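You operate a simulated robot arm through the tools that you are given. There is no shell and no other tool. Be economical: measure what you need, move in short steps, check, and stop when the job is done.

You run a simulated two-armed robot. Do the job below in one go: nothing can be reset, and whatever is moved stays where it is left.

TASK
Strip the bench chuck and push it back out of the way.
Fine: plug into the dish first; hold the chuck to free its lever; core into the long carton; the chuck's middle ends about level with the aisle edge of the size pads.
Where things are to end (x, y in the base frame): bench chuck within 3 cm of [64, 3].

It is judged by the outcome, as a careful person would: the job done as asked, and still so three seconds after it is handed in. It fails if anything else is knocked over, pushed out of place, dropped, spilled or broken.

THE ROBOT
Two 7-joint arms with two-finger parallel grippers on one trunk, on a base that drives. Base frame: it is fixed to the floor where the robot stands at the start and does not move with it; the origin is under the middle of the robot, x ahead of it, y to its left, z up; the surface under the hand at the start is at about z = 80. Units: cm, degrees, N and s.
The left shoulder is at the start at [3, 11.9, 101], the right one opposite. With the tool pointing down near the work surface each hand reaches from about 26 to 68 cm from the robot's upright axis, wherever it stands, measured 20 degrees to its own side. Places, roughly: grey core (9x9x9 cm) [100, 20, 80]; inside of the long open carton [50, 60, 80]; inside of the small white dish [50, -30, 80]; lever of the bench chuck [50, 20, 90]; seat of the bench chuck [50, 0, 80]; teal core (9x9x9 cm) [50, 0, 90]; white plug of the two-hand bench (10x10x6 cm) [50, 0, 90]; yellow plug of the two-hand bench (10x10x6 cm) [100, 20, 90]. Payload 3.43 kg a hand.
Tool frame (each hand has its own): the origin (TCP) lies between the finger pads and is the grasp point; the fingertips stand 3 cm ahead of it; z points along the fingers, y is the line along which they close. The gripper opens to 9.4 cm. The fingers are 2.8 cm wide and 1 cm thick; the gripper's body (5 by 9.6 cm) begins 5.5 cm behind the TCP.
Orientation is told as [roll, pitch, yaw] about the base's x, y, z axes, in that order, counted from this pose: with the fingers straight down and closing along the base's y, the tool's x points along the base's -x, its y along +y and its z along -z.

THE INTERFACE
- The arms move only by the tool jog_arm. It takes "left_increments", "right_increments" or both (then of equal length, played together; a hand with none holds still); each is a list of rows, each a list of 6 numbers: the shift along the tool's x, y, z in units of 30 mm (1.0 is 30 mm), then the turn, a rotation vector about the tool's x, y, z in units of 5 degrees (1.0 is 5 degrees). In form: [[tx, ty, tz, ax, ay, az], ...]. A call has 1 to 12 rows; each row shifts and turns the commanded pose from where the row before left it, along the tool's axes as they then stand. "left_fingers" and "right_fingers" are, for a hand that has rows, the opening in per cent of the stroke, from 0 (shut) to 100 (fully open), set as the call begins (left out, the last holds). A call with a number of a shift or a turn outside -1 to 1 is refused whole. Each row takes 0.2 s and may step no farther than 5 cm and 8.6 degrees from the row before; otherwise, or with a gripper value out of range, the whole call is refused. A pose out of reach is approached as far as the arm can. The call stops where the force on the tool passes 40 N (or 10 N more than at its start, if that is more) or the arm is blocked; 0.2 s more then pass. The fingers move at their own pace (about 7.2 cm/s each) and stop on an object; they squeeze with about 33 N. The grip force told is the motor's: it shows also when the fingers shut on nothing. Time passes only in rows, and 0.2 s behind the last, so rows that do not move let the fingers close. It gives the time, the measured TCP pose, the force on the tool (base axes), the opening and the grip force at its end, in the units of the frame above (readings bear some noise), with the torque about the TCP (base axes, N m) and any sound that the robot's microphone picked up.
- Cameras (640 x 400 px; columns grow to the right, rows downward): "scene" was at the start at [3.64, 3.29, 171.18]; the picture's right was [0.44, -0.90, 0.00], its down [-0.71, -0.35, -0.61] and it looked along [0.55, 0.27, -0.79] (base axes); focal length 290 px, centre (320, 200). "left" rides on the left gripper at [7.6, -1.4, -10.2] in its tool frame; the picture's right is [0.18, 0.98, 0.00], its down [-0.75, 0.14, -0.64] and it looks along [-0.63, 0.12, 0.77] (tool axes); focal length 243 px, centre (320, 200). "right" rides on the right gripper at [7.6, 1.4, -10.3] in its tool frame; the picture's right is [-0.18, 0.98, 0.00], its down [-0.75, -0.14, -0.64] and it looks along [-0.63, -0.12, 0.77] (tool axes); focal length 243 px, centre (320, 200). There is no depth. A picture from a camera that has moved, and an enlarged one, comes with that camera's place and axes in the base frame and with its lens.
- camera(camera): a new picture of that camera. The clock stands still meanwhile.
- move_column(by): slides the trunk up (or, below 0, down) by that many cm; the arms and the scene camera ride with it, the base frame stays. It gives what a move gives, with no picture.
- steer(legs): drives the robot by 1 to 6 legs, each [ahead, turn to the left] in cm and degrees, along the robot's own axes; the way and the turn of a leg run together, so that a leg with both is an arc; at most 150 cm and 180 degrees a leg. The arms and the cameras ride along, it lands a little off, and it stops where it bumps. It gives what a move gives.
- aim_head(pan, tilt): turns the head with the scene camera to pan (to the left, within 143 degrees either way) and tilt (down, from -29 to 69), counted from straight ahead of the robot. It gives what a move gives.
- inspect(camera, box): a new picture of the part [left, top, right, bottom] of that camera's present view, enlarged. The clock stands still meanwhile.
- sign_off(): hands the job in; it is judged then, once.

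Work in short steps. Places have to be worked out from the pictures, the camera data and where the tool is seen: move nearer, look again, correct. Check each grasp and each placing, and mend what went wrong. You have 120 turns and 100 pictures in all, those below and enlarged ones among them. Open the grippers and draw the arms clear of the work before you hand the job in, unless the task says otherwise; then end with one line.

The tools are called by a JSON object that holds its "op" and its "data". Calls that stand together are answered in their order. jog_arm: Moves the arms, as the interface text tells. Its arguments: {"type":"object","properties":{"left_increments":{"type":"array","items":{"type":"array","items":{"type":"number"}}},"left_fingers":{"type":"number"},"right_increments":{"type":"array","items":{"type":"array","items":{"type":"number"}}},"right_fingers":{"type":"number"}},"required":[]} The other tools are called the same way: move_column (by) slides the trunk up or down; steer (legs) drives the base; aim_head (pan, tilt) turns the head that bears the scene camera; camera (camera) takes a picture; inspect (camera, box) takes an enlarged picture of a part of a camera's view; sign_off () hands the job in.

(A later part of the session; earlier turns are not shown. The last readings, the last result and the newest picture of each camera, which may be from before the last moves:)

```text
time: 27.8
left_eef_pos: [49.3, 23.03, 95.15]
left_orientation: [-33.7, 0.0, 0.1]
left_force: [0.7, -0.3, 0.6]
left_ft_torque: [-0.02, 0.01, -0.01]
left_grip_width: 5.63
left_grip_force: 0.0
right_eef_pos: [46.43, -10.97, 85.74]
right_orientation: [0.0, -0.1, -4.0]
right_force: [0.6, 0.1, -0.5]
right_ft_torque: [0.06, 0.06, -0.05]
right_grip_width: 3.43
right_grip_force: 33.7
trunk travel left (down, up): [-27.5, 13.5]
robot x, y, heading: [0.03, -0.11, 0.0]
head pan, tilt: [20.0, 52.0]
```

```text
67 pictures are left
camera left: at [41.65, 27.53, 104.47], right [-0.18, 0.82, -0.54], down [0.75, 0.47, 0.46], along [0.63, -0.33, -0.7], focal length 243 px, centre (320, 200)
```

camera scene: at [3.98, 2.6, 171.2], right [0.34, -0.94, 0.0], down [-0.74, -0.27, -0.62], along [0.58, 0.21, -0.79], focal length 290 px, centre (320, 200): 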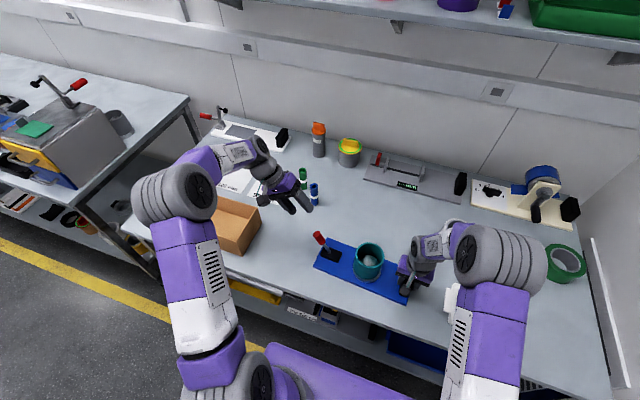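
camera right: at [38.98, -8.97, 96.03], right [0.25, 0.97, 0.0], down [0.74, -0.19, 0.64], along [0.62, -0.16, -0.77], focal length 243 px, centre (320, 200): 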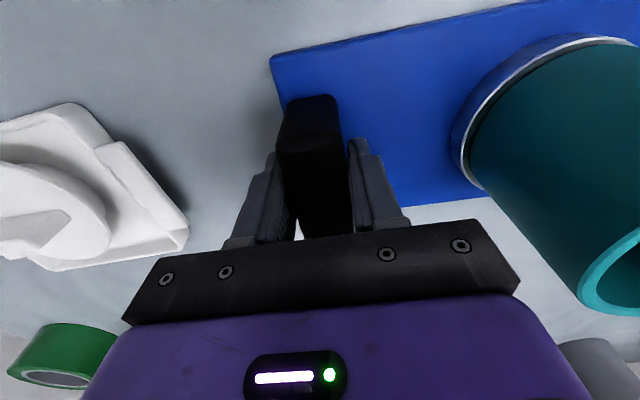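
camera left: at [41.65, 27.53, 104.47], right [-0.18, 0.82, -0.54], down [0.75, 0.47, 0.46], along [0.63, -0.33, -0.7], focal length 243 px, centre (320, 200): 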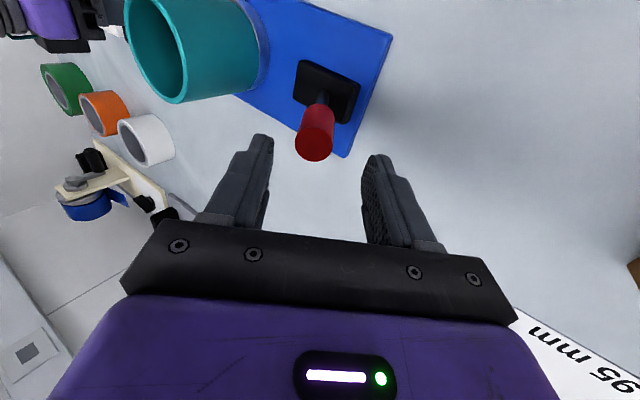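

The handle end is on the tool axis, about 5 cm ahead of the TCP. I'll advance 7 cm and close.

{"op": "jog_arm", "data": {"left_increments": [[0, -0.1, 0.6, 0, 0, 0], [0, 0, 0.6, 0, 0, 0], [0, 0, 0.6, 0, 0, 0], [0, 0, 0.5, 0, 0, 0]]}}

{"op": "jog_arm", "data": {"left_increments": [[0, 0, 0, 0, 0, 0], [0, 0, 0, 0, 0, 0], [0, 0, 0, 0, 0, 0], [0, 0, 0, 0, 0, 0]], "left_fingers": 0}}

{"op": "camera", "data": {"camera": "left"}}

{"op": "inspect", "data": {"camera": "scene", "box": [240, 180, 440, 310]}}

```text
time: 28.8
left_eef_pos: [49.16, 18.85, 89.72]
left_orientation: [-33.7, 0.0, 0.0]
left_force: [-0.1, -0.4, -1.1]
left_ft_torque: [0.01, 0.0, 0.01]
left_grip_width: 5.62
left_grip_force: 0.1
right_eef_pos: [46.44, -10.94, 85.88]
right_orientation: [0.0, 0.0, -4.0]
right_force: [0.7, 0.1, -0.9]
right_ft_torque: [0.01, 0.09, -0.1]
right_grip_width: 3.41
right_grip_force: 32.7
trunk travel left (down, up): [-27.5, 13.5]
robot x, y, heading: [0.1, -0.1, -0.0]
head pan, tilt: [20.0, 52.0]
```

```text
time: 29.8
left_eef_pos: [49.27, 19.07, 89.65]
left_orientation: [-33.5, 0.0, -0.1]
left_force: [0.7, 6.6, -4.9]
left_ft_torque: [1.53, 0.06, -0.09]
left_grip_width: 2.73
left_grip_force: 32.7
right_eef_pos: [46.37, -11.02, 85.79]
right_orientation: [-0.2, 0.1, -4.1]
right_force: [-0.4, -6.6, 2.6]
right_ft_torque: [0.43, -0.2, 0.16]
right_grip_width: 3.4
right_grip_force: 33.5
trunk travel left (down, up): [-27.5, 13.5]
robot x, y, heading: [0.07, 0.06, 0.1]
head pan, tilt: [20.0, 52.0]
```

```text
66 pictures are left
camera left: at [41.64, 23.47, 98.95], right [-0.18, 0.82, -0.54], down [0.75, 0.47, 0.46], along [0.63, -0.32, -0.7], focal length 243 px, centre (320, 200)
```

left: 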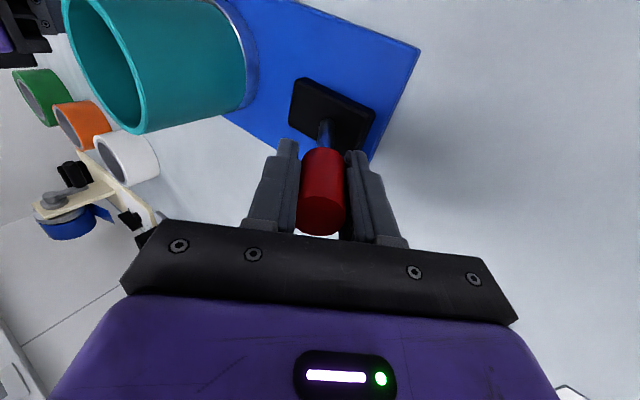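

```text
3.08 times, centred on (340, 245) of scene
camera zoom: at [3.99, 2.58, 171.2], right [0.34, -0.94, 0.0], down [-0.74, -0.27, -0.62], along [0.58, 0.21, -0.79], focal length 892 px, centre (258, 62)
```

zoom: 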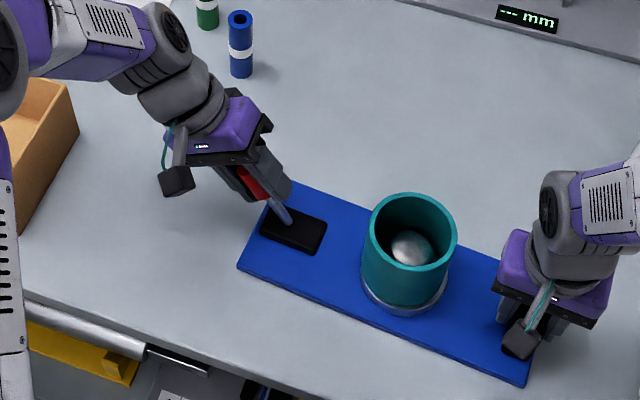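

The handle is gripped. I'll probe first with a small swing toward upright, 6° about the base x axis around the pivot, and read the forces.

{"op": "jog_arm", "data": {"left_increments": [[0, -0.136, 0, -0.6, 0, 0], [0, -0.136, 0, -0.6, 0, 0]]}}

```text
time: 30.4
left_eef_pos: [49.42, 18.45, 90.06]
left_orientation: [-27.5, -0.2, 0.0]
left_force: [0.6, 14.8, -1.9]
left_ft_torque: [1.13, -0.55, 0.11]
left_grip_width: 2.62
left_grip_force: 33.5
right_eef_pos: [46.34, -11.21, 85.77]
right_orientation: [-0.2, 0.0, -4.2]
right_force: [-0.9, -15.6, 5.5]
right_ft_torque: [0.47, 0.02, -0.19]
right_grip_width: 3.44
right_grip_force: 32.9
trunk travel left (down, up): [-27.5, 13.5]
robot x, y, heading: [-0.11, -0.09, -0.0]
head pan, tilt: [20.0, 52.0]
```

Resistance grew to 15 N, but the hand moved. One more small step will tell whether this is friction or a stop.

{"op": "jog_arm", "data": {"left_increments": [[0, -0.136, 0, -0.6, 0, 0], [0, -0.136, 0, -0.6, 0, 0]]}}

{"op": "inspect", "data": {"camera": "scene", "box": [240, 180, 440, 310]}}

```text
time: 31.0
left_eef_pos: [49.2, 17.7, 90.52]
left_orientation: [-21.5, 0.0, 0.0]
left_force: [1.6, 15.5, -2.4]
left_ft_torque: [1.24, -0.9, 0.1]
left_grip_width: 2.61
left_grip_force: 32.8
right_eef_pos: [46.31, -11.1, 85.69]
right_orientation: [-0.1, 0.0, -4.1]
right_force: [-1.5, -19.1, 7.8]
right_ft_torque: [0.19, 0.24, -0.13]
right_grip_width: 3.44
right_grip_force: 33.2
trunk travel left (down, up): [-27.5, 13.5]
robot x, y, heading: [-0.24, -0.1, -0.0]
head pan, tilt: [20.0, 52.0]
```

```text
3.08 times, centred on (340, 245) of scene
camera zoom: at [3.93, 2.54, 171.2], right [0.34, -0.94, 0.0], down [-0.74, -0.27, -0.62], along [0.58, 0.21, -0.79], focal length 892 px, centre (258, 62)
```

zoom: 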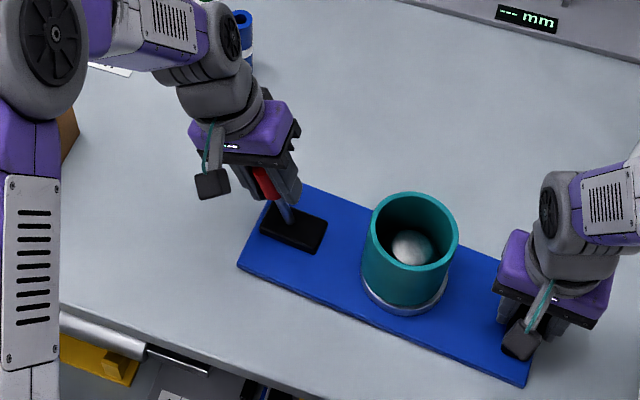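

The force stays at 15 N while the lever swings, so this is friction in the right direction. I'll continue.

{"op": "jog_arm", "data": {"left_increments": [[0, -0.136, 0, -0.6, 0, 0], [0, -0.136, 0, -0.6, 0, 0], [0, -0.136, 0, -0.6, 0, 0], [0, -0.136, 0, -0.6, 0, 0], [0, -0.136, 0, -0.6, 0, 0], [0, -0.136, 0, -0.6, 0, 0]]}}

{"op": "inspect", "data": {"camera": "scene", "box": [240, 180, 440, 310]}}

```text
time: 32.4
left_eef_pos: [49.08, 15.12, 91.05]
left_orientation: [-3.6, 0.0, 0.1]
left_force: [-0.9, 13.2, -2.7]
left_ft_torque: [1.08, -0.65, -0.14]
left_grip_width: 2.6
left_grip_force: 33.1
right_eef_pos: [46.38, -11.0, 85.73]
right_orientation: [0.0, -0.1, -4.0]
right_force: [-0.6, -14.0, 6.5]
right_ft_torque: [0.47, 0.31, -0.47]
right_grip_width: 3.41
right_grip_force: 32.8
trunk travel left (down, up): [-27.5, 13.5]
robot x, y, heading: [-0.02, -0.14, 0.2]
head pan, tilt: [20.0, 52.0]
```

```text
3.08 times, centred on (340, 245) of scene
camera zoom: at [3.93, 2.57, 171.2], right [0.34, -0.94, 0.0], down [-0.74, -0.27, -0.62], along [0.58, 0.21, -0.79], focal length 892 px, centre (258, 62)
```

zoom: 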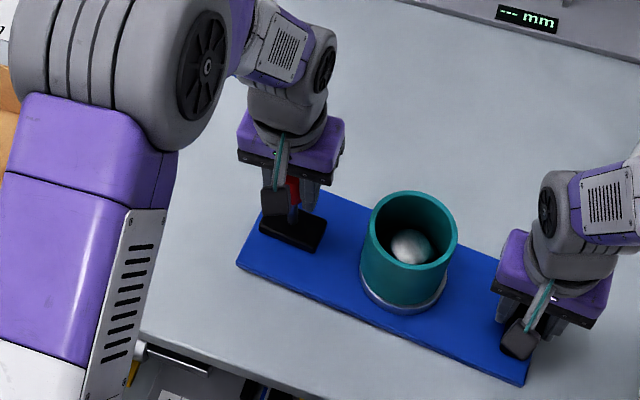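

The lever is upright and still moving freely against constant friction. I'll carry on past vertical, watching for a click or a stop.

{"op": "jog_arm", "data": {"left_increments": [[0, -0.136, 0, -0.6, 0, 0], [0, -0.136, 0, -0.6, 0, 0], [0, -0.136, 0, -0.6, 0, 0], [0, -0.136, 0, -0.6, 0, 0], [0, -0.136, 0, -0.6, 0, 0], [0, -0.136, 0, -0.6, 0, 0]]}}

{"op": "camera", "data": {"camera": "left"}}

```text
time: 33.8
left_eef_pos: [49.33, 12.65, 90.96]
left_orientation: [14.4, 0.2, 0.0]
left_force: [-0.9, 6.4, -5.9]
left_ft_torque: [0.39, -0.47, -0.25]
left_grip_width: 2.52
left_grip_force: 33.4
right_eef_pos: [46.44, -10.92, 85.8]
right_orientation: [0.0, -0.1, -4.0]
right_force: [3.3, -9.5, 6.9]
right_ft_torque: [0.52, 0.12, -0.63]
right_grip_width: 3.46
right_grip_force: 33.0
trunk travel left (down, up): [-27.5, 13.5]
robot x, y, heading: [0.01, -0.08, -0.0]
head pan, tilt: [20.0, 52.0]
```

```text
62 pictures are left
camera left: at [41.59, 8.68, 100.55], right [-0.18, 0.95, 0.24], down [0.75, -0.02, 0.66], along [0.63, 0.3, -0.71], focal length 243 px, centre (320, 200)
```

left: 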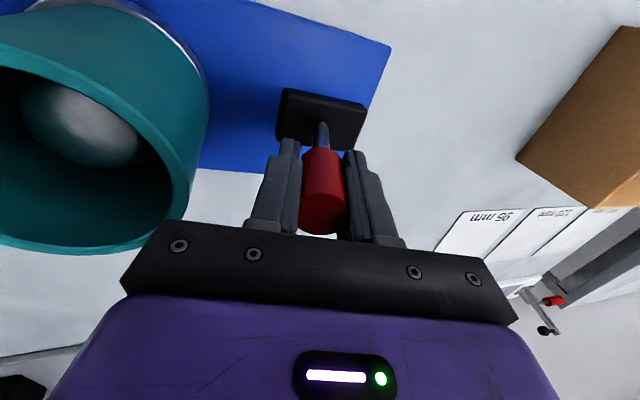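

Torque is falling off. The palm still clears the core rim, so I'll take four more small rows.

{"op": "jog_arm", "data": {"left_increments": [[0, -0.136, 0, -0.6, 0, 0], [0, -0.136, 0, -0.6, 0, 0], [0, -0.136, 0, -0.6, 0, 0]]}}

{"op": "camera", "data": {"camera": "left"}}

{"op": "inspect", "data": {"camera": "scene", "box": [240, 180, 440, 310]}}

```text
time: 34.6
left_eef_pos: [49.19, 11.44, 90.54]
left_orientation: [23.4, -0.1, 0.0]
left_force: [-5.7, 2.7, -7.1]
left_ft_torque: [0.08, -0.49, -0.31]
left_grip_width: 2.55
left_grip_force: 32.6
right_eef_pos: [46.46, -10.87, 85.68]
right_orientation: [0.0, 0.0, -4.0]
right_force: [4.1, -3.4, 7.8]
right_ft_torque: [0.56, 0.13, -0.8]
right_grip_width: 3.43
right_grip_force: 32.7
trunk travel left (down, up): [-27.5, 13.5]
robot x, y, heading: [-0.16, 0.12, -0.0]
head pan, tilt: [20.0, 52.0]
```

```text
61 pictures are left
camera left: at [41.57, 6.03, 99.43], right [-0.18, 0.9, 0.39], down [0.75, -0.13, 0.65], along [0.63, 0.41, -0.66], focal length 243 px, centre (320, 200)
```

left: 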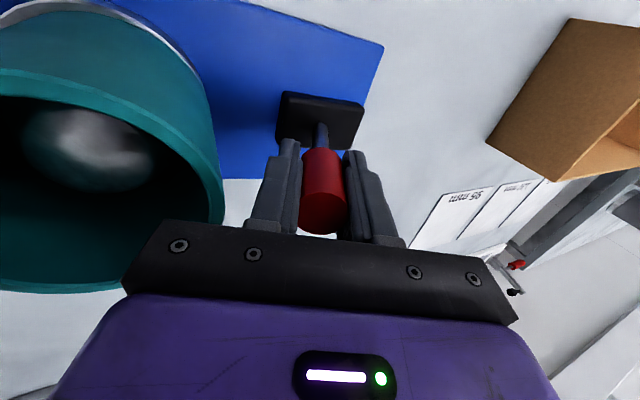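

```text
3.08 times, centred on (340, 245) of scene
camera zoom: at [3.93, 2.57, 171.2], right [0.34, -0.94, 0.0], down [-0.74, -0.27, -0.62], along [0.58, 0.21, -0.79], focal length 892 px, centre (258, 62)
```

zoom: 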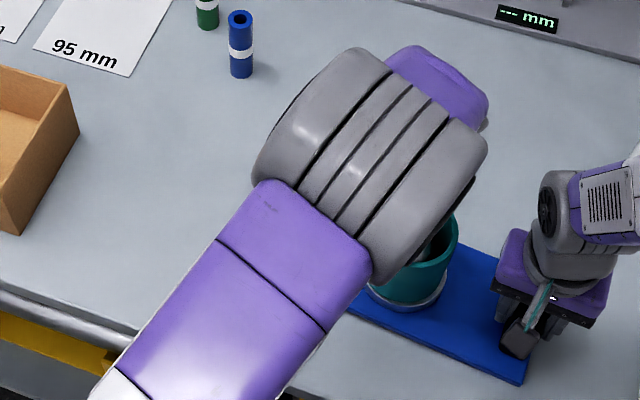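

The lever has swung about 57° and the resistance has faded. I'll release it, back off along the tool axis, and see how it stands.

{"op": "jog_arm", "data": {"left_increments": [[0, 0, 0, 0, 0, 0], [0, 0, 0, 0, 0, 0], [0, 0, -0.5, 0, 0, 0], [0, 0.1, -1, 0, 0, 0], [0, 0.5, -1, 0.8, 0, 0], [0, 0.6, -0.8, 0.8, 0, 0], [0, 0.8, -0.5, 0.9, 0, 0], [0, 0.8, -0.5, 0.9, 0, 0], [0, 0.8, -0.5, 0.9, 0, 0], [0, 1, -0.3, 0, 0, 0], [0, 1, -0.3, 0, 0, 0]], "left_fingers": 60}}

{"op": "camera", "data": {"camera": "left"}}

{"op": "inspect", "data": {"camera": "scene", "box": [240, 180, 440, 310]}}

```text
time: 37.0
left_eef_pos: [49.08, 23.24, 108.83]
left_orientation: [1.9, 0.0, 0.0]
left_force: [0.8, -1.1, 0.6]
left_ft_torque: [-0.03, 0.0, -0.01]
left_grip_width: 5.65
left_grip_force: 0.0
right_eef_pos: [46.35, -11.0, 85.77]
right_orientation: [-0.1, -0.1, -4.0]
right_force: [-0.2, 0.6, -3.3]
right_ft_torque: [-0.17, -0.05, 0.0]
right_grip_width: 3.41
right_grip_force: 32.9
trunk travel left (down, up): [-27.5, 13.5]
robot x, y, heading: [0.13, 0.09, -0.1]
head pan, tilt: [20.0, 52.0]
```

```text
59 pictures are left
camera left: at [41.47, 21.51, 118.95], right [-0.18, 0.98, 0.03], down [0.75, 0.12, 0.65], along [0.63, 0.14, -0.76], focal length 243 px, centre (320, 200)
```

left: 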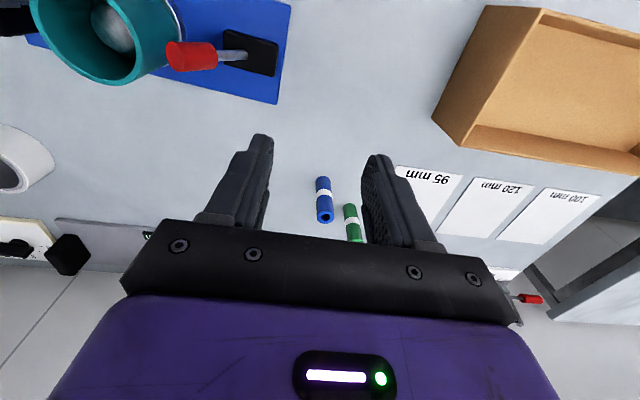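

```text
3.08 times, centred on (340, 245) of scene
camera zoom: at [3.95, 2.65, 171.2], right [0.34, -0.94, 0.0], down [-0.74, -0.27, -0.62], along [0.58, 0.21, -0.79], focal length 892 px, centre (258, 62)
```

zoom: 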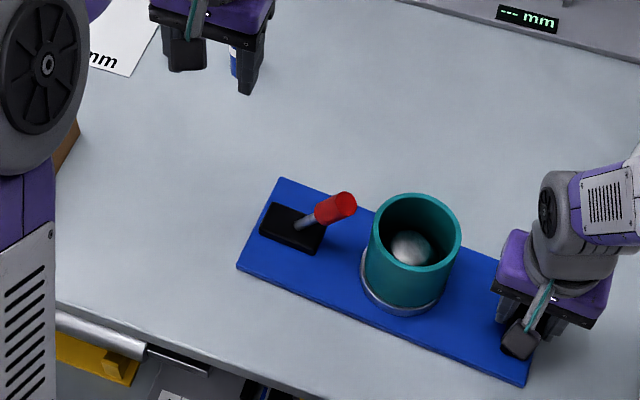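

The lever now rests over toward the core, past centre. The core's centre is at about [47.7, 2.05] and it is 9 cm wide, so the fit is tight. I'll move the left hand above it and yaw so the fingers close clear of the lever.

{"op": "jog_arm", "data": {"left_increments": [[0.06, -0.88, 0.1, -0.05, 0, 0], [0.06, -0.88, 0.1, -0.05, 0, 0], [0.06, -0.88, 0.1, -0.05, 0, 0], [0.06, -0.88, 0.1, -0.05, 0, 0], [0.06, -0.88, 0.1, -0.05, 0, 0], [0.06, -0.88, 0.1, -0.05, 0, 0], [0.06, -0.88, 0.1, -0.05, 0, 0], [0.06, -0.88, 0.1, -0.03, 0, 0]], "left_fingers": 100}}

{"op": "jog_arm", "data": {"left_increments": [[0, 0, 0, 0.36, 0, 1], [0, 0, 0, 0.36, 0, 1], [0, 0, 0, 0, 0, 1], [0, 0, 0, 0, 0, 1], [0, 0, 0, 0, 0, 1], [0, 0, 0, 0, 0, 1], [0, 0, 0, 0, 0, 1], [0, 0, 0, 0, 0, 1], [0, 0, 0, 0, 0, 1], [0, 0, 0, 0, 0, 1], [0, 0, 0, 0, 0, 1], [0, 0, 0, 0, 0, 1]]}}

{"op": "camera", "data": {"camera": "left"}}

{"op": "camera", "data": {"camera": "scene"}}

```text
time: 38.8
left_eef_pos: [48.04, 2.03, 105.33]
left_orientation: [3.9, -0.1, 0.1]
left_force: [0.5, -0.1, -0.1]
left_ft_torque: [0.01, 0.0, 0.0]
left_grip_width: 9.39
left_grip_force: 0.1
right_eef_pos: [46.33, -11.0, 85.64]
right_orientation: [0.0, 0.1, -4.0]
right_force: [-0.1, -0.8, -1.1]
right_ft_torque: [0.31, -0.18, 0.05]
right_grip_width: 3.45
right_grip_force: 32.8
trunk travel left (down, up): [-27.5, 13.5]
robot x, y, heading: [-0.19, -0.21, 0.3]
head pan, tilt: [20.0, 52.0]
```

```text
time: 41.4
left_eef_pos: [47.82, 2.25, 105.26]
left_orientation: [-0.2, 0.3, -60.1]
left_force: [-0.5, -0.3, 0.2]
left_ft_torque: [-0.02, 0.0, 0.01]
left_grip_width: 9.38
left_grip_force: 0.1
right_eef_pos: [46.34, -10.96, 85.86]
right_orientation: [0.0, -0.1, -4.1]
right_force: [0.4, 0.0, -2.8]
right_ft_torque: [-0.06, -0.11, -0.02]
right_grip_width: 3.44
right_grip_force: 32.5
trunk travel left (down, up): [-27.5, 13.5]
robot x, y, heading: [0.25, -0.06, 0.1]
head pan, tilt: [20.0, 52.0]
```

```text
57 pictures are left
camera left: at [42.8, 8.1, 115.62], right [0.76, 0.65, 0.0], down [0.5, -0.58, 0.64], along [0.41, -0.49, -0.77], focal length 243 px, centre (320, 200)
```

left: 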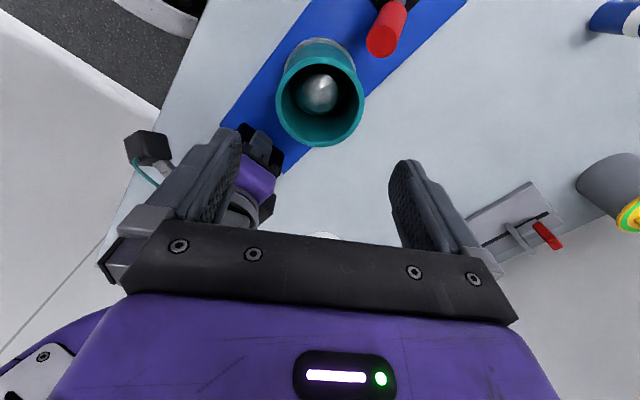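

```text
56 pictures are left
camera scene: at [3.97, 2.57, 171.2], right [0.34, -0.94, 0.0], down [-0.74, -0.27, -0.62], along [0.58, 0.21, -0.79], focal length 290 px, centre (320, 200)
```

scene: 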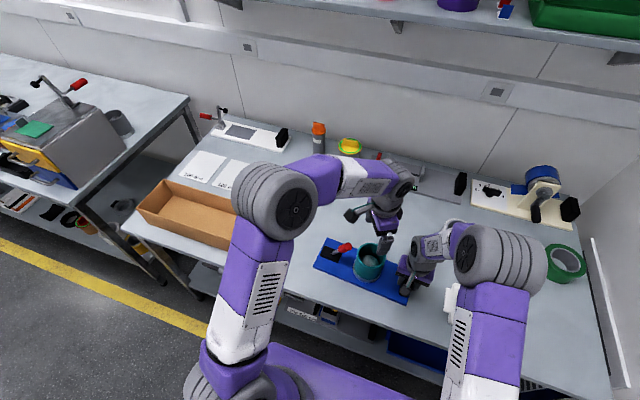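

The rim centre falls on the tool axis, at pixel (320,100). I'll come down until the tips are just above the rim and zoom in to check the margin.

{"op": "jog_arm", "data": {"left_increments": [[0, 0, 0.85, 0, 0, 0], [0, 0, 0.85, 0, 0, 0], [0, 0, 0.85, 0, 0, 0], [0, 0, 0.85, 0, 0, 0], [0, 0, 0, 0, 0, 0]]}}

{"op": "inspect", "data": {"camera": "left", "box": [170, 50, 470, 250]}}

```text
time: 42.6
left_eef_pos: [47.75, 2.25, 95.18]
left_orientation: [-0.2, 0.2, -60.1]
left_force: [0.5, 0.5, 0.1]
left_ft_torque: [0.03, -0.01, -0.02]
left_grip_width: 9.41
left_grip_force: 0.0
right_eef_pos: [46.29, -11.05, 85.68]
right_orientation: [-0.1, 0.0, -4.2]
right_force: [0.0, 0.3, -2.8]
right_ft_torque: [-0.05, -0.1, -0.05]
right_grip_width: 3.43
right_grip_force: 32.9
trunk travel left (down, up): [-27.5, 13.5]
robot x, y, heading: [-0.11, 0.05, -0.1]
head pan, tilt: [20.0, 52.0]
```

```text
2.00 times, centred on (320, 150) of left
camera zoom: at [42.72, 8.03, 105.5], right [0.76, 0.65, 0.0], down [0.5, -0.58, 0.64], along [0.41, -0.49, -0.77], focal length 485 px, centre (320, 300)
```

zoom: 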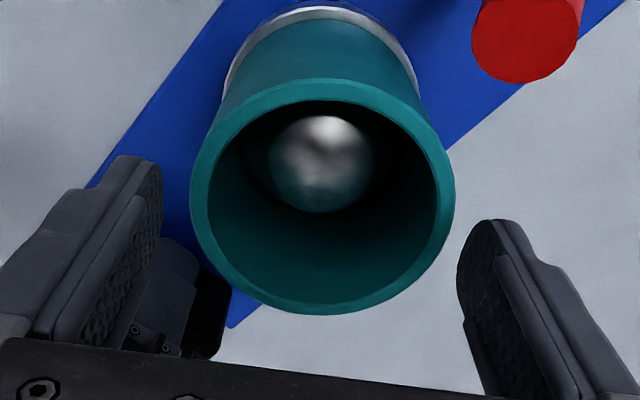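

The right-hand finger's margin looks smaller. I'll shift 1.5 mm that way, then descend slowly while watching the force.

{"op": "jog_arm", "data": {"left_increments": [[0, 0.05, 0, 0, 0, 0], [0, 0, 0.25, 0, 0, 0], [0, 0, 0.25, 0, 0, 0], [0, 0, 0.1, 0, 0, 0]]}}

{"op": "inspect", "data": {"camera": "left", "box": [170, 50, 470, 250]}}

```text
time: 43.6
left_eef_pos: [47.91, 2.48, 93.34]
left_orientation: [-0.1, 0.2, -59.9]
left_force: [0.2, 0.5, 0.4]
left_ft_torque: [0.0, 0.03, 0.0]
left_grip_width: 9.38
left_grip_force: 0.0
right_eef_pos: [46.46, -10.95, 85.79]
right_orientation: [-0.1, -0.1, -3.9]
right_force: [-0.2, 0.6, -2.4]
right_ft_torque: [-0.04, -0.11, -0.02]
right_grip_width: 3.44
right_grip_force: 32.6
trunk travel left (down, up): [-27.5, 13.5]
robot x, y, heading: [-0.11, -0.16, 0.2]
head pan, tilt: [20.0, 52.0]
```

```text
2.00 times, centred on (320, 150) of left
camera zoom: at [42.92, 8.18, 103.71], right [0.76, 0.65, 0.0], down [0.5, -0.58, 0.64], along [0.41, -0.48, -0.77], focal length 485 px, centre (320, 300)
```

zoom: 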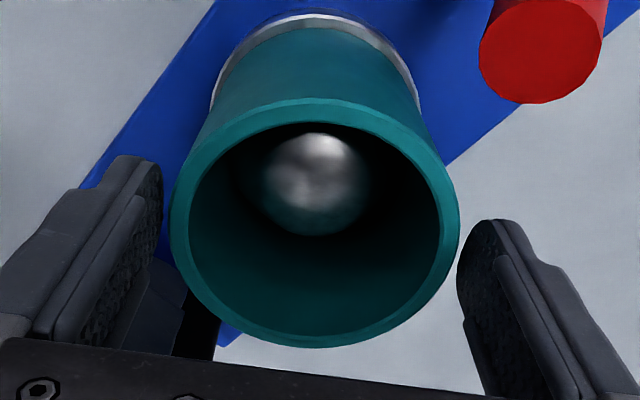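

The rim sits symmetrically between the pads and there is no contact force. I'll continue straight down in small steps.

{"op": "jog_arm", "data": {"left_increments": [[0, 0, 0.15, 0, 0, 0], [0, 0, 0.2, 0, 0, 0], [0, 0, 0.3, 0, 0, 0], [0, 0, 0.4, 0, 0, 0], [0, 0, 0.4, 0, 0, 0], [0, 0, 0.3, 0, 0, 0]]}}

{"op": "camera", "data": {"camera": "left"}}

```text
time: 45.0
left_eef_pos: [48.01, 2.45, 88.02]
left_orientation: [-0.1, 0.3, -60.0]
left_force: [0.1, 0.0, 0.8]
left_ft_torque: [-0.01, 0.0, -0.02]
left_grip_width: 9.41
left_grip_force: 0.1
right_eef_pos: [46.33, -10.98, 85.68]
right_orientation: [0.0, 0.1, -4.0]
right_force: [0.5, 0.2, -3.5]
right_ft_torque: [-0.11, -0.08, -0.02]
right_grip_width: 3.42
right_grip_force: 33.4
trunk travel left (down, up): [-27.5, 13.5]
robot x, y, heading: [-0.14, 0.17, -0.1]
head pan, tilt: [20.0, 52.0]
```

```text
53 pictures are left
camera left: at [42.88, 8.24, 98.39], right [0.76, 0.65, 0.0], down [0.5, -0.58, 0.64], along [0.41, -0.49, -0.77], focal length 243 px, centre (320, 200)
```

left: 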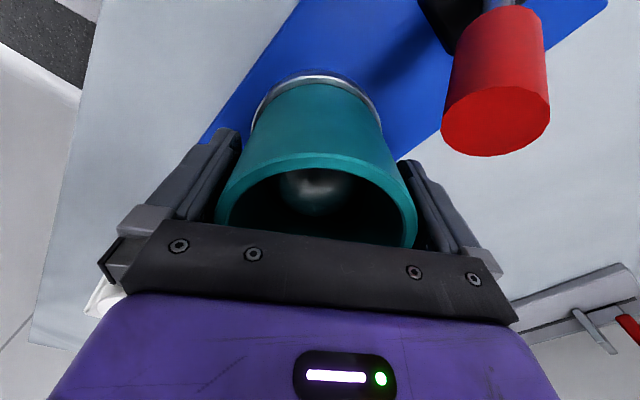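

The fingers are around the core with no force. I'll close and then lift a little to test that it is free.

{"op": "jog_arm", "data": {"left_increments": [[0, 0, 0, 0, 0, 0], [0, 0, 0, 0, 0, 0], [0, 0, 0, 0, 0, 0]], "left_fingers": 0}}

{"op": "jog_arm", "data": {"left_increments": [[0, 0, -0.1, 0, 0, 0], [0, 0, -0.15, 0, 0, 0], [0, 0, -0.2, 0, 0, 0], [0, 0, -0.2, 0, 0, 0]]}}

{"op": "camera", "data": {"camera": "left"}}

```text
time: 45.8
left_eef_pos: [47.87, 2.43, 88.11]
left_orientation: [-0.1, 0.2, -60.0]
left_force: [0.2, 0.5, -0.5]
left_ft_torque: [0.03, -0.07, 0.02]
left_grip_width: 9.13
left_grip_force: 33.0
right_eef_pos: [46.46, -11.0, 85.71]
right_orientation: [-0.1, 0.0, -4.0]
right_force: [0.4, 0.9, -2.6]
right_ft_torque: [0.0, -0.05, -0.07]
right_grip_width: 3.41
right_grip_force: 33.0
trunk travel left (down, up): [-27.5, 13.5]
robot x, y, heading: [-0.47, -0.38, 0.1]
head pan, tilt: [20.0, 52.0]
```

```text
time: 46.8
left_eef_pos: [47.77, 2.43, 90.08]
left_orientation: [-0.2, 0.3, -60.0]
left_force: [-0.6, -0.4, -1.4]
left_ft_torque: [-0.01, 0.0, -0.03]
left_grip_width: 9.11
left_grip_force: 32.9
right_eef_pos: [46.46, -11.03, 85.72]
right_orientation: [0.0, -0.1, -4.1]
right_force: [0.2, -0.8, -2.0]
right_ft_torque: [0.03, -0.1, 0.01]
right_grip_width: 3.42
right_grip_force: 32.7
trunk travel left (down, up): [-27.5, 13.5]
robot x, y, heading: [0.02, 0.13, 0.0]
head pan, tilt: [20.0, 52.0]
```

```text
52 pictures are left
camera left: at [42.76, 8.22, 100.45], right [0.76, 0.65, 0.0], down [0.5, -0.58, 0.64], along [0.41, -0.49, -0.77], focal length 243 px, centre (320, 200)
```

left: 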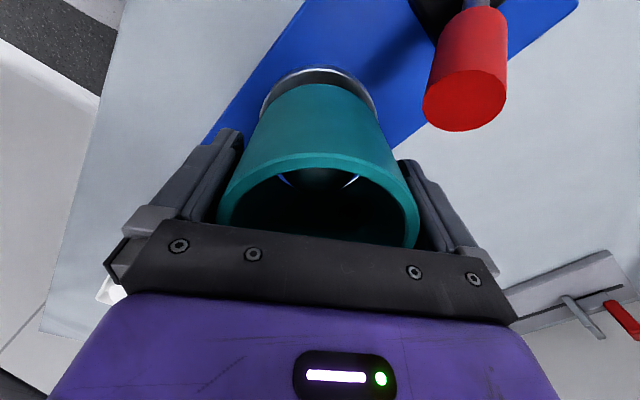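

It lifts freely. I'll raise it well clear, then look toward the carton.

{"op": "jog_arm", "data": {"left_increments": [[0, 0, -0.5, 0, 0, 0], [0, 0, -0.8, 0, 0, 0], [0, 0, -0.9, 0, 0, 0], [0, 0, -0.9, 0, 0, 0], [0, 0, -0.9, 0, 0, 0], [0, 0, -0.9, 0, 0, 0], [0, 0, -0.9, 0, 0, 0]]}}

{"op": "aim_head", "data": {"pan": 45, "tilt": 48}}

{"op": "camera", "data": {"camera": "scene"}}

```text
time: 48.4
left_eef_pos: [47.62, 2.29, 107.5]
left_orientation: [-0.2, 0.3, -60.0]
left_force: [-0.3, 0.2, -1.8]
left_ft_torque: [0.01, 0.02, 0.03]
left_grip_width: 9.13
left_grip_force: 32.9
right_eef_pos: [46.35, -10.93, 85.74]
right_orientation: [-0.1, -0.2, -4.0]
right_force: [0.0, 0.1, -1.5]
right_ft_torque: [0.17, -0.1, 0.04]
right_grip_width: 3.43
right_grip_force: 32.4
trunk travel left (down, up): [-27.5, 13.5]
robot x, y, heading: [0.04, -0.12, -0.3]
head pan, tilt: [20.0, 52.0]
```

```text
time: 49.2
left_eef_pos: [47.75, 2.35, 107.46]
left_orientation: [-0.2, 0.4, -60.1]
left_force: [-0.1, -0.3, -1.6]
left_ft_torque: [-0.02, 0.0, -0.02]
left_grip_width: 9.16
left_grip_force: 32.6
right_eef_pos: [46.4, -10.99, 85.72]
right_orientation: [-0.2, 0.0, -4.0]
right_force: [0.0, -0.2, -1.5]
right_ft_torque: [0.0, -0.14, 0.02]
right_grip_width: 3.4
right_grip_force: 32.8
trunk travel left (down, up): [-27.5, 13.5]
robot x, y, heading: [-0.25, -0.02, 0.0]
head pan, tilt: [45.0, 48.0]
```

```text
51 pictures are left
camera scene: at [2.49, 5.57, 171.73], right [0.71, -0.71, 0.0], down [-0.53, -0.53, -0.67], along [0.47, 0.47, -0.74], focal length 290 px, centre (320, 200)
```

scene: 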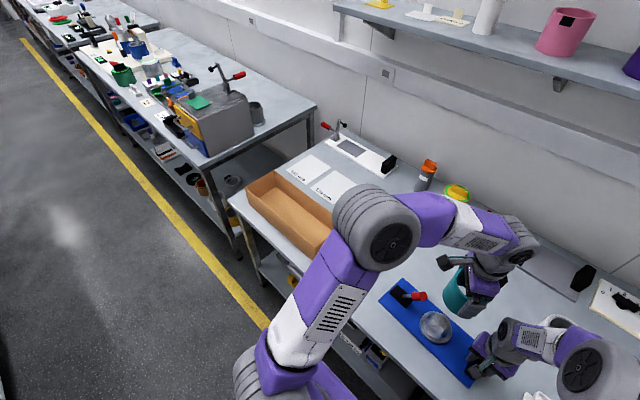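

The carton spans about x 37–53 and y 49–84 and is slightly yawed. I'll turn the held core's hand back to yaw 0, then carry it high toward the carton's near end.

{"op": "jog_arm", "data": {"left_increments": [[0, 0, 0, 0, 0, -1], [0, 0, 0, 0, 0, -1], [0, 0, 0, 0, 0, -1], [0, 0, 0, 0, 0, -1], [0, 0, 0, 0, 0, -1], [0, 0, 0, 0, 0, -1], [0, 0, 0, 0, 0, -1], [0, 0, 0, 0, 0, -1], [0, 0, 0, 0, 0, -1], [0, 0, 0, 0, 0, -1], [0, 0, 0, 0, 0, -1], [0, 0, 0, 0, 0, -1]]}}

{"op": "jog_arm", "data": {"left_increments": [[0.04, 0.95, 0, 0, 0, 0], [0.04, 0.95, 0, 0, 0, 0], [0.04, 0.95, 0, 0, 0, 0], [0.04, 0.95, 0, 0, 0, 0], [0.04, 0.95, 0, 0, 0, 0], [0.04, 0.95, 0, 0, 0, 0], [0.04, 0.95, 0, 0, 0, 0], [0.04, 0.95, 0, 0, 0, 0], [0.04, 0.95, 0, 0, 0, 0], [0.04, 0.95, 0, 0, 0, 0], [0.04, 0.95, 0, 0, 0, 0], [0.04, 0.95, 0, 0, 0, 0]]}}

{"op": "camera", "data": {"camera": "left"}}

{"op": "camera", "data": {"camera": "scene"}}

```text
time: 51.9
left_eef_pos: [47.98, 2.36, 107.41]
left_orientation: [0.1, 0.3, 0.1]
left_force: [-0.5, 0.1, -1.4]
left_ft_torque: [0.0, 0.05, 0.01]
left_grip_width: 9.09
left_grip_force: 32.6
right_eef_pos: [46.4, -10.98, 85.74]
right_orientation: [0.0, -0.1, -4.0]
right_force: [0.5, -0.3, -2.1]
right_ft_torque: [0.0, -0.11, 0.0]
right_grip_width: 3.42
right_grip_force: 33.2
trunk travel left (down, up): [-27.5, 13.5]
robot x, y, heading: [0.0, 0.17, -0.2]
head pan, tilt: [45.0, 48.0]
```

```text
time: 54.5
left_eef_pos: [46.51, 36.53, 107.48]
left_orientation: [0.1, 0.4, 0.0]
left_force: [0.3, 1.3, -1.2]
left_ft_torque: [-0.01, -0.01, -0.02]
left_grip_width: 9.13
left_grip_force: 32.4
right_eef_pos: [46.38, -10.96, 85.75]
right_orientation: [-0.1, 0.0, -4.1]
right_force: [0.1, 0.9, -2.2]
right_ft_torque: [-0.1, -0.03, -0.01]
right_grip_width: 3.42
right_grip_force: 33.5
trunk travel left (down, up): [-27.5, 13.5]
robot x, y, heading: [0.13, -0.17, 0.0]
head pan, tilt: [45.0, 48.0]
```

```text
50 pictures are left
camera left: at [39.06, 35.08, 117.79], right [-0.18, 0.98, 0.0], down [0.76, 0.14, 0.64], along [0.63, 0.12, -0.77], focal length 243 px, centre (320, 200)
```

left: 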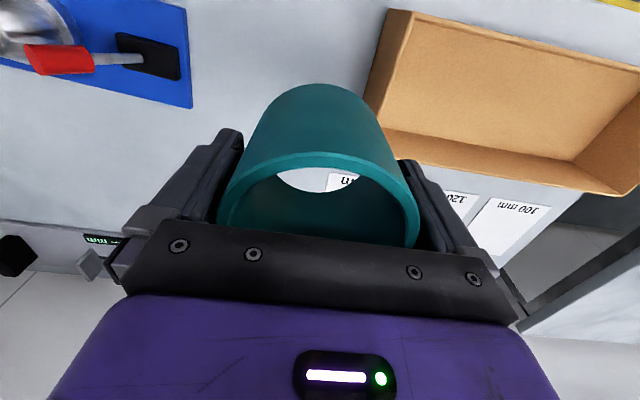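

```text
49 pictures are left
camera scene: at [2.48, 5.66, 171.73], right [0.71, -0.71, 0.0], down [-0.53, -0.53, -0.67], along [0.47, 0.47, -0.74], focal length 290 px, centre (320, 200)
```

scene: 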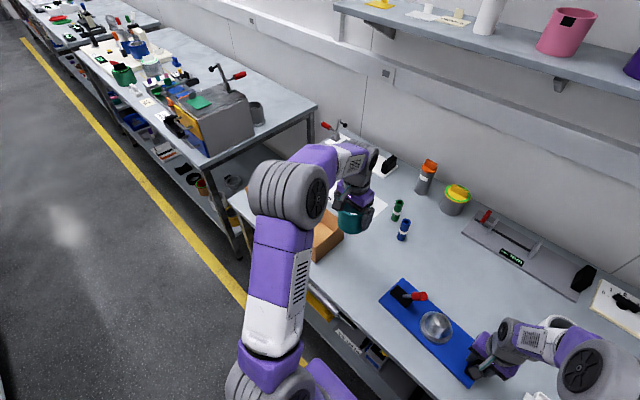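

From the hand camera, the carton's near end wall is at y≈45 and its width covers about x 39–51. I'll go on to about [45.5, 54] and look again.

{"op": "jog_arm", "data": {"left_increments": [[0.05, 0.95, 0, 0, 0, 0], [0.05, 0.95, 0, 0, 0, 0], [0.05, 0.95, 0, 0, 0, 0], [0.05, 0.95, 0, 0, 0, 0], [0.05, 0.95, 0, 0, 0, 0], [0.05, 0.95, 0, 0, 0, 0]]}}

{"op": "camera", "data": {"camera": "left"}}

{"op": "inspect", "data": {"camera": "scene", "box": [200, 130, 400, 280]}}

```text
time: 55.9
left_eef_pos: [45.52, 53.65, 107.69]
left_orientation: [0.1, 0.3, 0.0]
left_force: [0.5, -0.5, -2.5]
left_ft_torque: [0.05, -0.01, -0.01]
left_grip_width: 9.14
left_grip_force: 33.1
right_eef_pos: [46.31, -10.93, 85.79]
right_orientation: [-0.1, 0.0, -4.1]
right_force: [0.1, 0.7, -2.3]
right_ft_torque: [0.01, -0.1, -0.01]
right_grip_width: 3.4
right_grip_force: 33.0
trunk travel left (down, up): [-27.5, 13.5]
robot x, y, heading: [-0.06, 0.01, -0.1]
head pan, tilt: [45.0, 48.0]
```

```text
48 pictures are left
camera left: at [37.99, 52.21, 117.85], right [-0.18, 0.98, 0.0], down [0.76, 0.14, 0.64], along [0.63, 0.12, -0.77], focal length 243 px, centre (320, 200)
```

left: 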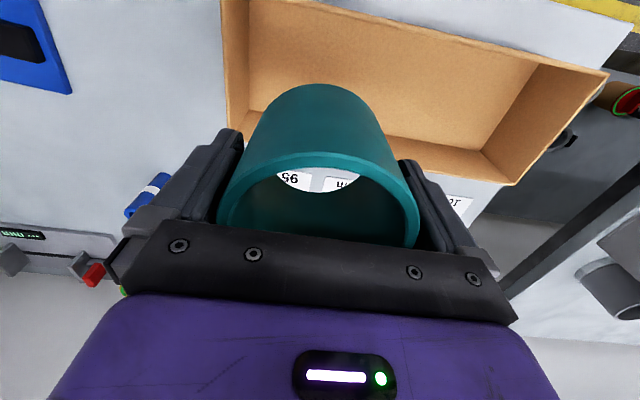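

```text
2.67 times, centred on (300, 205) of scene
camera zoom: at [2.49, 5.68, 171.73], right [0.71, -0.71, 0.0], down [-0.53, -0.53, -0.67], along [0.47, 0.47, -0.74], focal length 773 px, centre (373, 187)
```

zoom: 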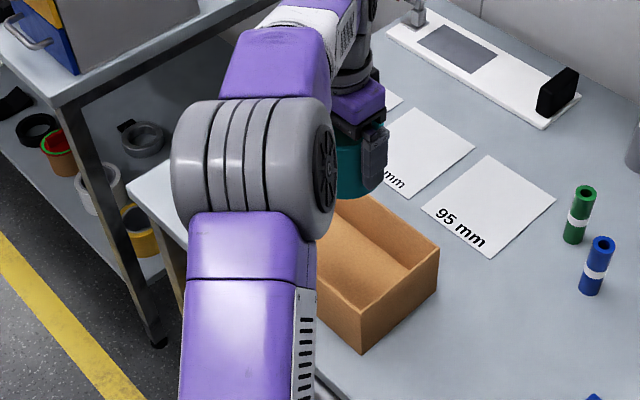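

The carton interior is about x 39.5–52.7 and y 44.5–83, so [46, 54] sits comfortably inside. I'll lower the core.

{"op": "jog_arm", "data": {"left_increments": [[-0.17, 0.1, 0.9, 0, 0, 0], [0, 0, 0.9, 0, 0, 0], [0, 0, 0.9, 0, 0, 0], [0, 0, 0.9, 0, 0, 0], [0, 0, 0.9, 0, 0, 0], [0, 0, 0.9, 0, 0, 0]]}}

{"op": "camera", "data": {"camera": "left"}}

```text
time: 57.2
left_eef_pos: [45.87, 54.19, 91.09]
left_orientation: [0.2, 0.2, 0.0]
left_force: [-1.1, 0.5, -0.8]
left_ft_torque: [-0.01, 0.01, -0.01]
left_grip_width: 9.15
left_grip_force: 33.3
right_eef_pos: [46.4, -11.02, 85.77]
right_orientation: [-0.1, 0.0, -4.0]
right_force: [0.4, 0.7, -2.1]
right_ft_torque: [-0.11, -0.05, -0.04]
right_grip_width: 3.42
right_grip_force: 32.9
trunk travel left (down, up): [-27.5, 13.5]
robot x, y, heading: [-0.13, 0.04, 0.1]
head pan, tilt: [45.0, 48.0]
```

```text
46 pictures are left
camera left: at [38.35, 52.67, 101.55], right [-0.18, 0.98, 0.0], down [0.76, 0.14, 0.64], along [0.63, 0.12, -0.77], focal length 243 px, centre (320, 200)
```

left: 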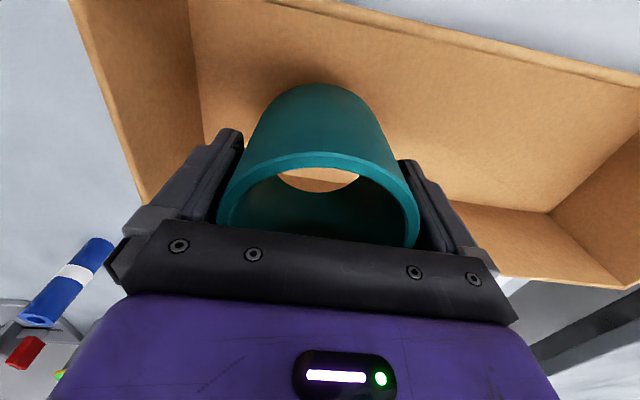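

Inside the carton's outline with room around. I'll lower the rest gently.

{"op": "jog_arm", "data": {"left_increments": [[0, 0, 0.4, 0, 0, 0], [0, 0, 0.4, 0, 0, 0], [0, 0, 0.3, 0, 0, 0], [0, 0, 0.1, 0, 0, 0], [0, 0, 0.1, 0, 0, 0], [0, 0, 0.1, 0, 0, 0]]}}

```text
time: 58.6
left_eef_pos: [45.88, 54.07, 87.22]
left_orientation: [0.3, 0.3, 0.0]
left_force: [-0.4, -0.1, -1.3]
left_ft_torque: [0.01, 0.02, -0.03]
left_grip_width: 9.15
left_grip_force: 32.8
right_eef_pos: [46.37, -10.95, 85.63]
right_orientation: [-0.2, 0.0, -4.1]
right_force: [0.8, -0.2, -1.8]
right_ft_torque: [-0.03, -0.08, 0.05]
right_grip_width: 3.42
right_grip_force: 33.6
trunk travel left (down, up): [-27.5, 13.5]
robot x, y, heading: [0.14, 0.13, 0.2]
head pan, tilt: [45.0, 48.0]
```

No contact yet, so smaller steps.

{"op": "jog_arm", "data": {"left_increments": [[0, 0, 0.08, 0, 0, 0], [0, 0, 0.08, 0, 0, 0], [0, 0, 0.08, 0, 0, 0], [0, 0, 0.08, 0, 0, 0]]}}

{"op": "camera", "data": {"camera": "left"}}

```text
time: 59.6
left_eef_pos: [46.06, 54.06, 86.22]
left_orientation: [0.1, 0.3, 0.0]
left_force: [0.2, -0.2, -1.0]
left_ft_torque: [-0.01, -0.01, 0.01]
left_grip_width: 9.11
left_grip_force: 33.3
right_eef_pos: [46.29, -11.03, 85.92]
right_orientation: [-0.1, 0.1, -4.0]
right_force: [-0.1, -1.0, -1.4]
right_ft_torque: [-0.02, -0.08, 0.02]
right_grip_width: 3.41
right_grip_force: 32.9
trunk travel left (down, up): [-27.5, 13.5]
robot x, y, heading: [-0.08, 0.03, 0.2]
head pan, tilt: [45.0, 48.0]
```

```text
45 pictures are left
camera left: at [38.48, 52.51, 96.53], right [-0.18, 0.98, 0.0], down [0.76, 0.14, 0.64], along [0.63, 0.12, -0.77], focal length 243 px, centre (320, 200)
```

left: 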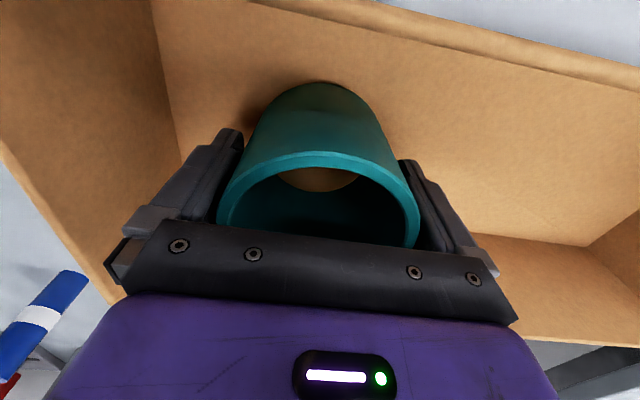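

{"op": "jog_arm", "data": {"left_increments": [[0, 0, 0.07, 0, 0, 0], [0, 0, 0.07, 0, 0, 0], [0, 0, 0.07, 0, 0, 0], [0, 0, 0.07, 0, 0, 0]]}}

```text
time: 60.6
left_eef_pos: [46.03, 53.97, 85.71]
left_orientation: [0.2, -0.2, 0.0]
left_force: [0.4, -1.2, 17.4]
left_ft_torque: [-0.73, 0.2, 0.07]
left_grip_width: 9.09
left_grip_force: 33.5
right_eef_pos: [46.27, -11.04, 85.74]
right_orientation: [0.0, -0.1, -3.9]
right_force: [-0.2, 0.0, -2.5]
right_ft_torque: [-0.28, 0.0, 0.06]
right_grip_width: 3.42
right_grip_force: 32.7
trunk travel left (down, up): [-27.5, 13.5]
robot x, y, heading: [-0.07, 0.27, 0.1]
head pan, tilt: [45.0, 48.0]
```

The core is on the carton floor, at 17 N. I'll ease up a hair, open, and rise straight and slowly.

{"op": "jog_arm", "data": {"left_increments": [[0, 0, -0.04, 0, 0, 0], [0, 0, 0, 0, 0, 0]]}}

{"op": "jog_arm", "data": {"left_increments": [[0, 0, 0, 0, 0, 0], [0, 0, 0, 0, 0, 0], [0, 0, 0, 0, 0, 0], [0, 0, -0.2, 0, 0, 0], [0, 0, -0.3, 0, 0, 0], [0, 0, -0.4, 0, 0, 0]], "left_fingers": 100}}

{"op": "camera", "data": {"camera": "left"}}

```text
time: 61.2
left_eef_pos: [46.07, 54.09, 85.73]
left_orientation: [0.3, 0.0, -0.1]
left_force: [5.6, 3.5, 16.4]
left_ft_torque: [-0.49, -0.32, 0.18]
left_grip_width: 9.11
left_grip_force: 33.4
right_eef_pos: [46.33, -11.1, 85.83]
right_orientation: [0.0, -0.1, -4.0]
right_force: [-0.3, 0.1, -2.1]
right_ft_torque: [0.02, -0.07, 0.08]
right_grip_width: 3.43
right_grip_force: 33.3
trunk travel left (down, up): [-27.5, 13.5]
robot x, y, heading: [-0.12, -0.16, 0.1]
head pan, tilt: [45.0, 48.0]
```

```text
time: 62.6
left_eef_pos: [46.04, 53.96, 88.29]
left_orientation: [0.2, 0.3, 0.0]
left_force: [0.0, 0.5, 0.0]
left_ft_torque: [0.01, 0.03, 0.01]
left_grip_width: 9.4
left_grip_force: 0.1
right_eef_pos: [46.31, -11.0, 85.72]
right_orientation: [0.1, 0.0, -4.0]
right_force: [0.0, -1.0, -1.4]
right_ft_torque: [0.1, -0.11, 0.0]
right_grip_width: 3.44
right_grip_force: 32.7
trunk travel left (down, up): [-27.5, 13.5]
robot x, y, heading: [-0.22, -0.16, 0.0]
head pan, tilt: [45.0, 48.0]
```

```text
44 pictures are left
camera left: at [38.41, 52.44, 98.58], right [-0.18, 0.98, 0.0], down [0.76, 0.14, 0.64], along [0.63, 0.12, -0.77], focal length 243 px, centre (320, 200)
```

left: 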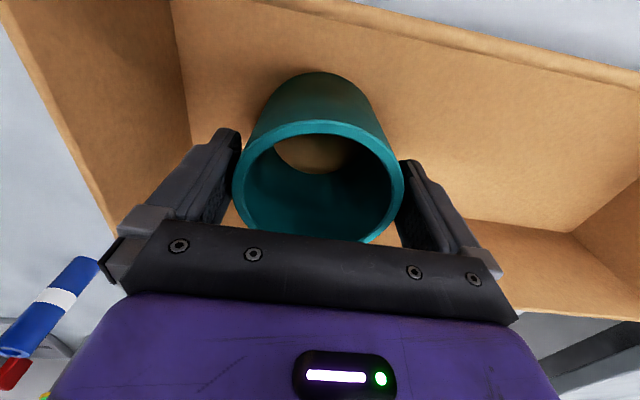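

The core stays put. I'll withdraw the left hand upward and check the scene.

{"op": "jog_arm", "data": {"left_increments": [[0, 0, -0.5, 0, 0, 0], [0, 0, -0.7, 0, 0, 0], [0, 0, -1, 0, 0, 0], [0, 0, -1, 0, 0, 0], [0, 0, -1, 0, 0, 0], [0, 0, -1, 0, 0, 0], [0, 0, -1, 0, 0, 0], [0, 0, -1, 0, 0, 0]]}}

{"op": "camera", "data": {"camera": "left"}}

{"op": "aim_head", "data": {"pan": 15, "tilt": 50}}

{"op": "camera", "data": {"camera": "scene"}}

```text
time: 64.5
left_eef_pos: [45.96, 53.87, 109.99]
left_orientation: [0.2, 0.3, 0.0]
left_force: [0.5, -0.2, 0.1]
left_ft_torque: [0.01, 0.01, -0.01]
left_grip_width: 9.4
left_grip_force: 0.0
right_eef_pos: [46.38, -10.94, 85.75]
right_orientation: [0.0, 0.0, -4.0]
right_force: [-0.1, -0.9, -0.7]
right_ft_torque: [0.19, -0.14, 0.07]
right_grip_width: 3.43
right_grip_force: 33.0
trunk travel left (down, up): [-27.5, 13.5]
robot x, y, heading: [0.19, 0.05, 0.1]
head pan, tilt: [45.0, 48.0]
```

```text
43 pictures are left
camera left: at [38.45, 52.33, 120.32], right [-0.18, 0.98, 0.0], down [0.76, 0.14, 0.64], along [0.63, 0.12, -0.77], focal length 243 px, centre (320, 200)
```

left: 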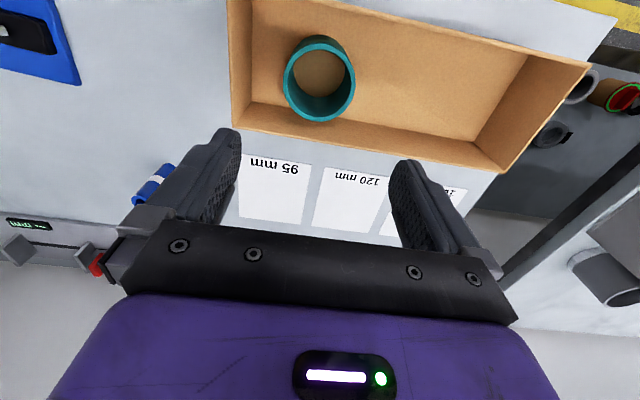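

```text
time: 65.4
left_eef_pos: [46.09, 53.95, 109.97]
left_orientation: [0.2, 0.2, 0.1]
left_force: [0.6, 0.4, 0.2]
left_ft_torque: [0.0, 0.03, 0.01]
left_grip_width: 9.39
left_grip_force: 0.0
right_eef_pos: [46.35, -10.97, 85.87]
right_orientation: [-0.1, 0.0, -4.0]
right_force: [-0.2, -0.1, -1.1]
right_ft_torque: [-0.03, -0.09, 0.03]
right_grip_width: 3.41
right_grip_force: 33.3
trunk travel left (down, up): [-27.5, 13.5]
robot x, y, heading: [-0.18, 0.24, -0.1]
head pan, tilt: [15.0, 50.0]
```

```text
42 pictures are left
camera scene: at [4.34, 2.0, 171.46], right [0.26, -0.97, 0.0], down [-0.74, -0.2, -0.64], along [0.62, 0.17, -0.77], focal length 290 px, centre (320, 200)
```

scene: 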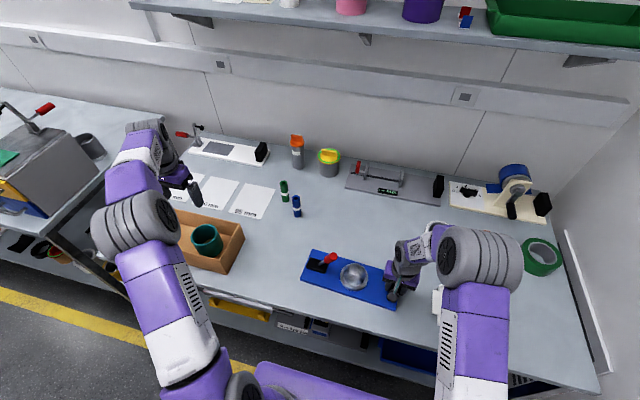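

The core stands in the carton. Next is the chuck, so I'll zoom in to measure where its plate lies now.

{"op": "inspect", "data": {"camera": "scene", "box": [290, 230, 450, 330]}}

{"op": "inspect", "data": {"camera": "left", "box": [230, 130, 480, 260]}}

```text
4.00 times, centred on (370, 280) of scene
camera zoom: at [4.34, 2.0, 171.46], right [0.26, -0.97, 0.0], down [-0.74, -0.2, -0.64], along [0.62, 0.17, -0.77], focal length 1160 px, centre (120, -120)
```

zoom: 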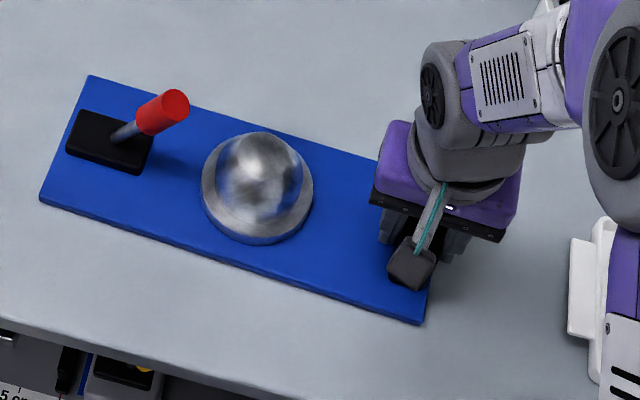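

```text
2.56 times, centred on (355, 195) of left
camera zoom: at [38.48, 52.34, 120.22], right [-0.18, 0.98, 0.0], down [0.76, 0.14, 0.64], along [0.63, 0.12, -0.77], focal length 621 px, centre (230, 213)
```

zoom: 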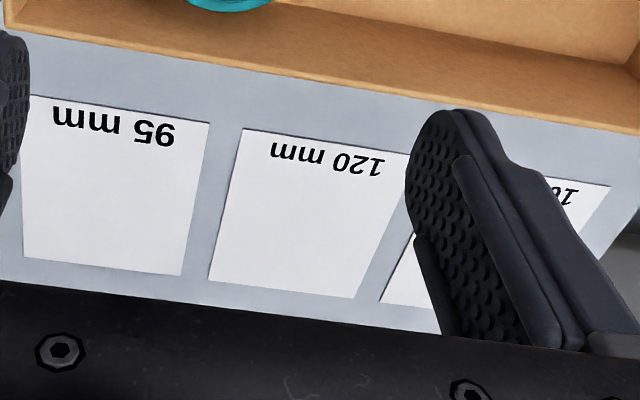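

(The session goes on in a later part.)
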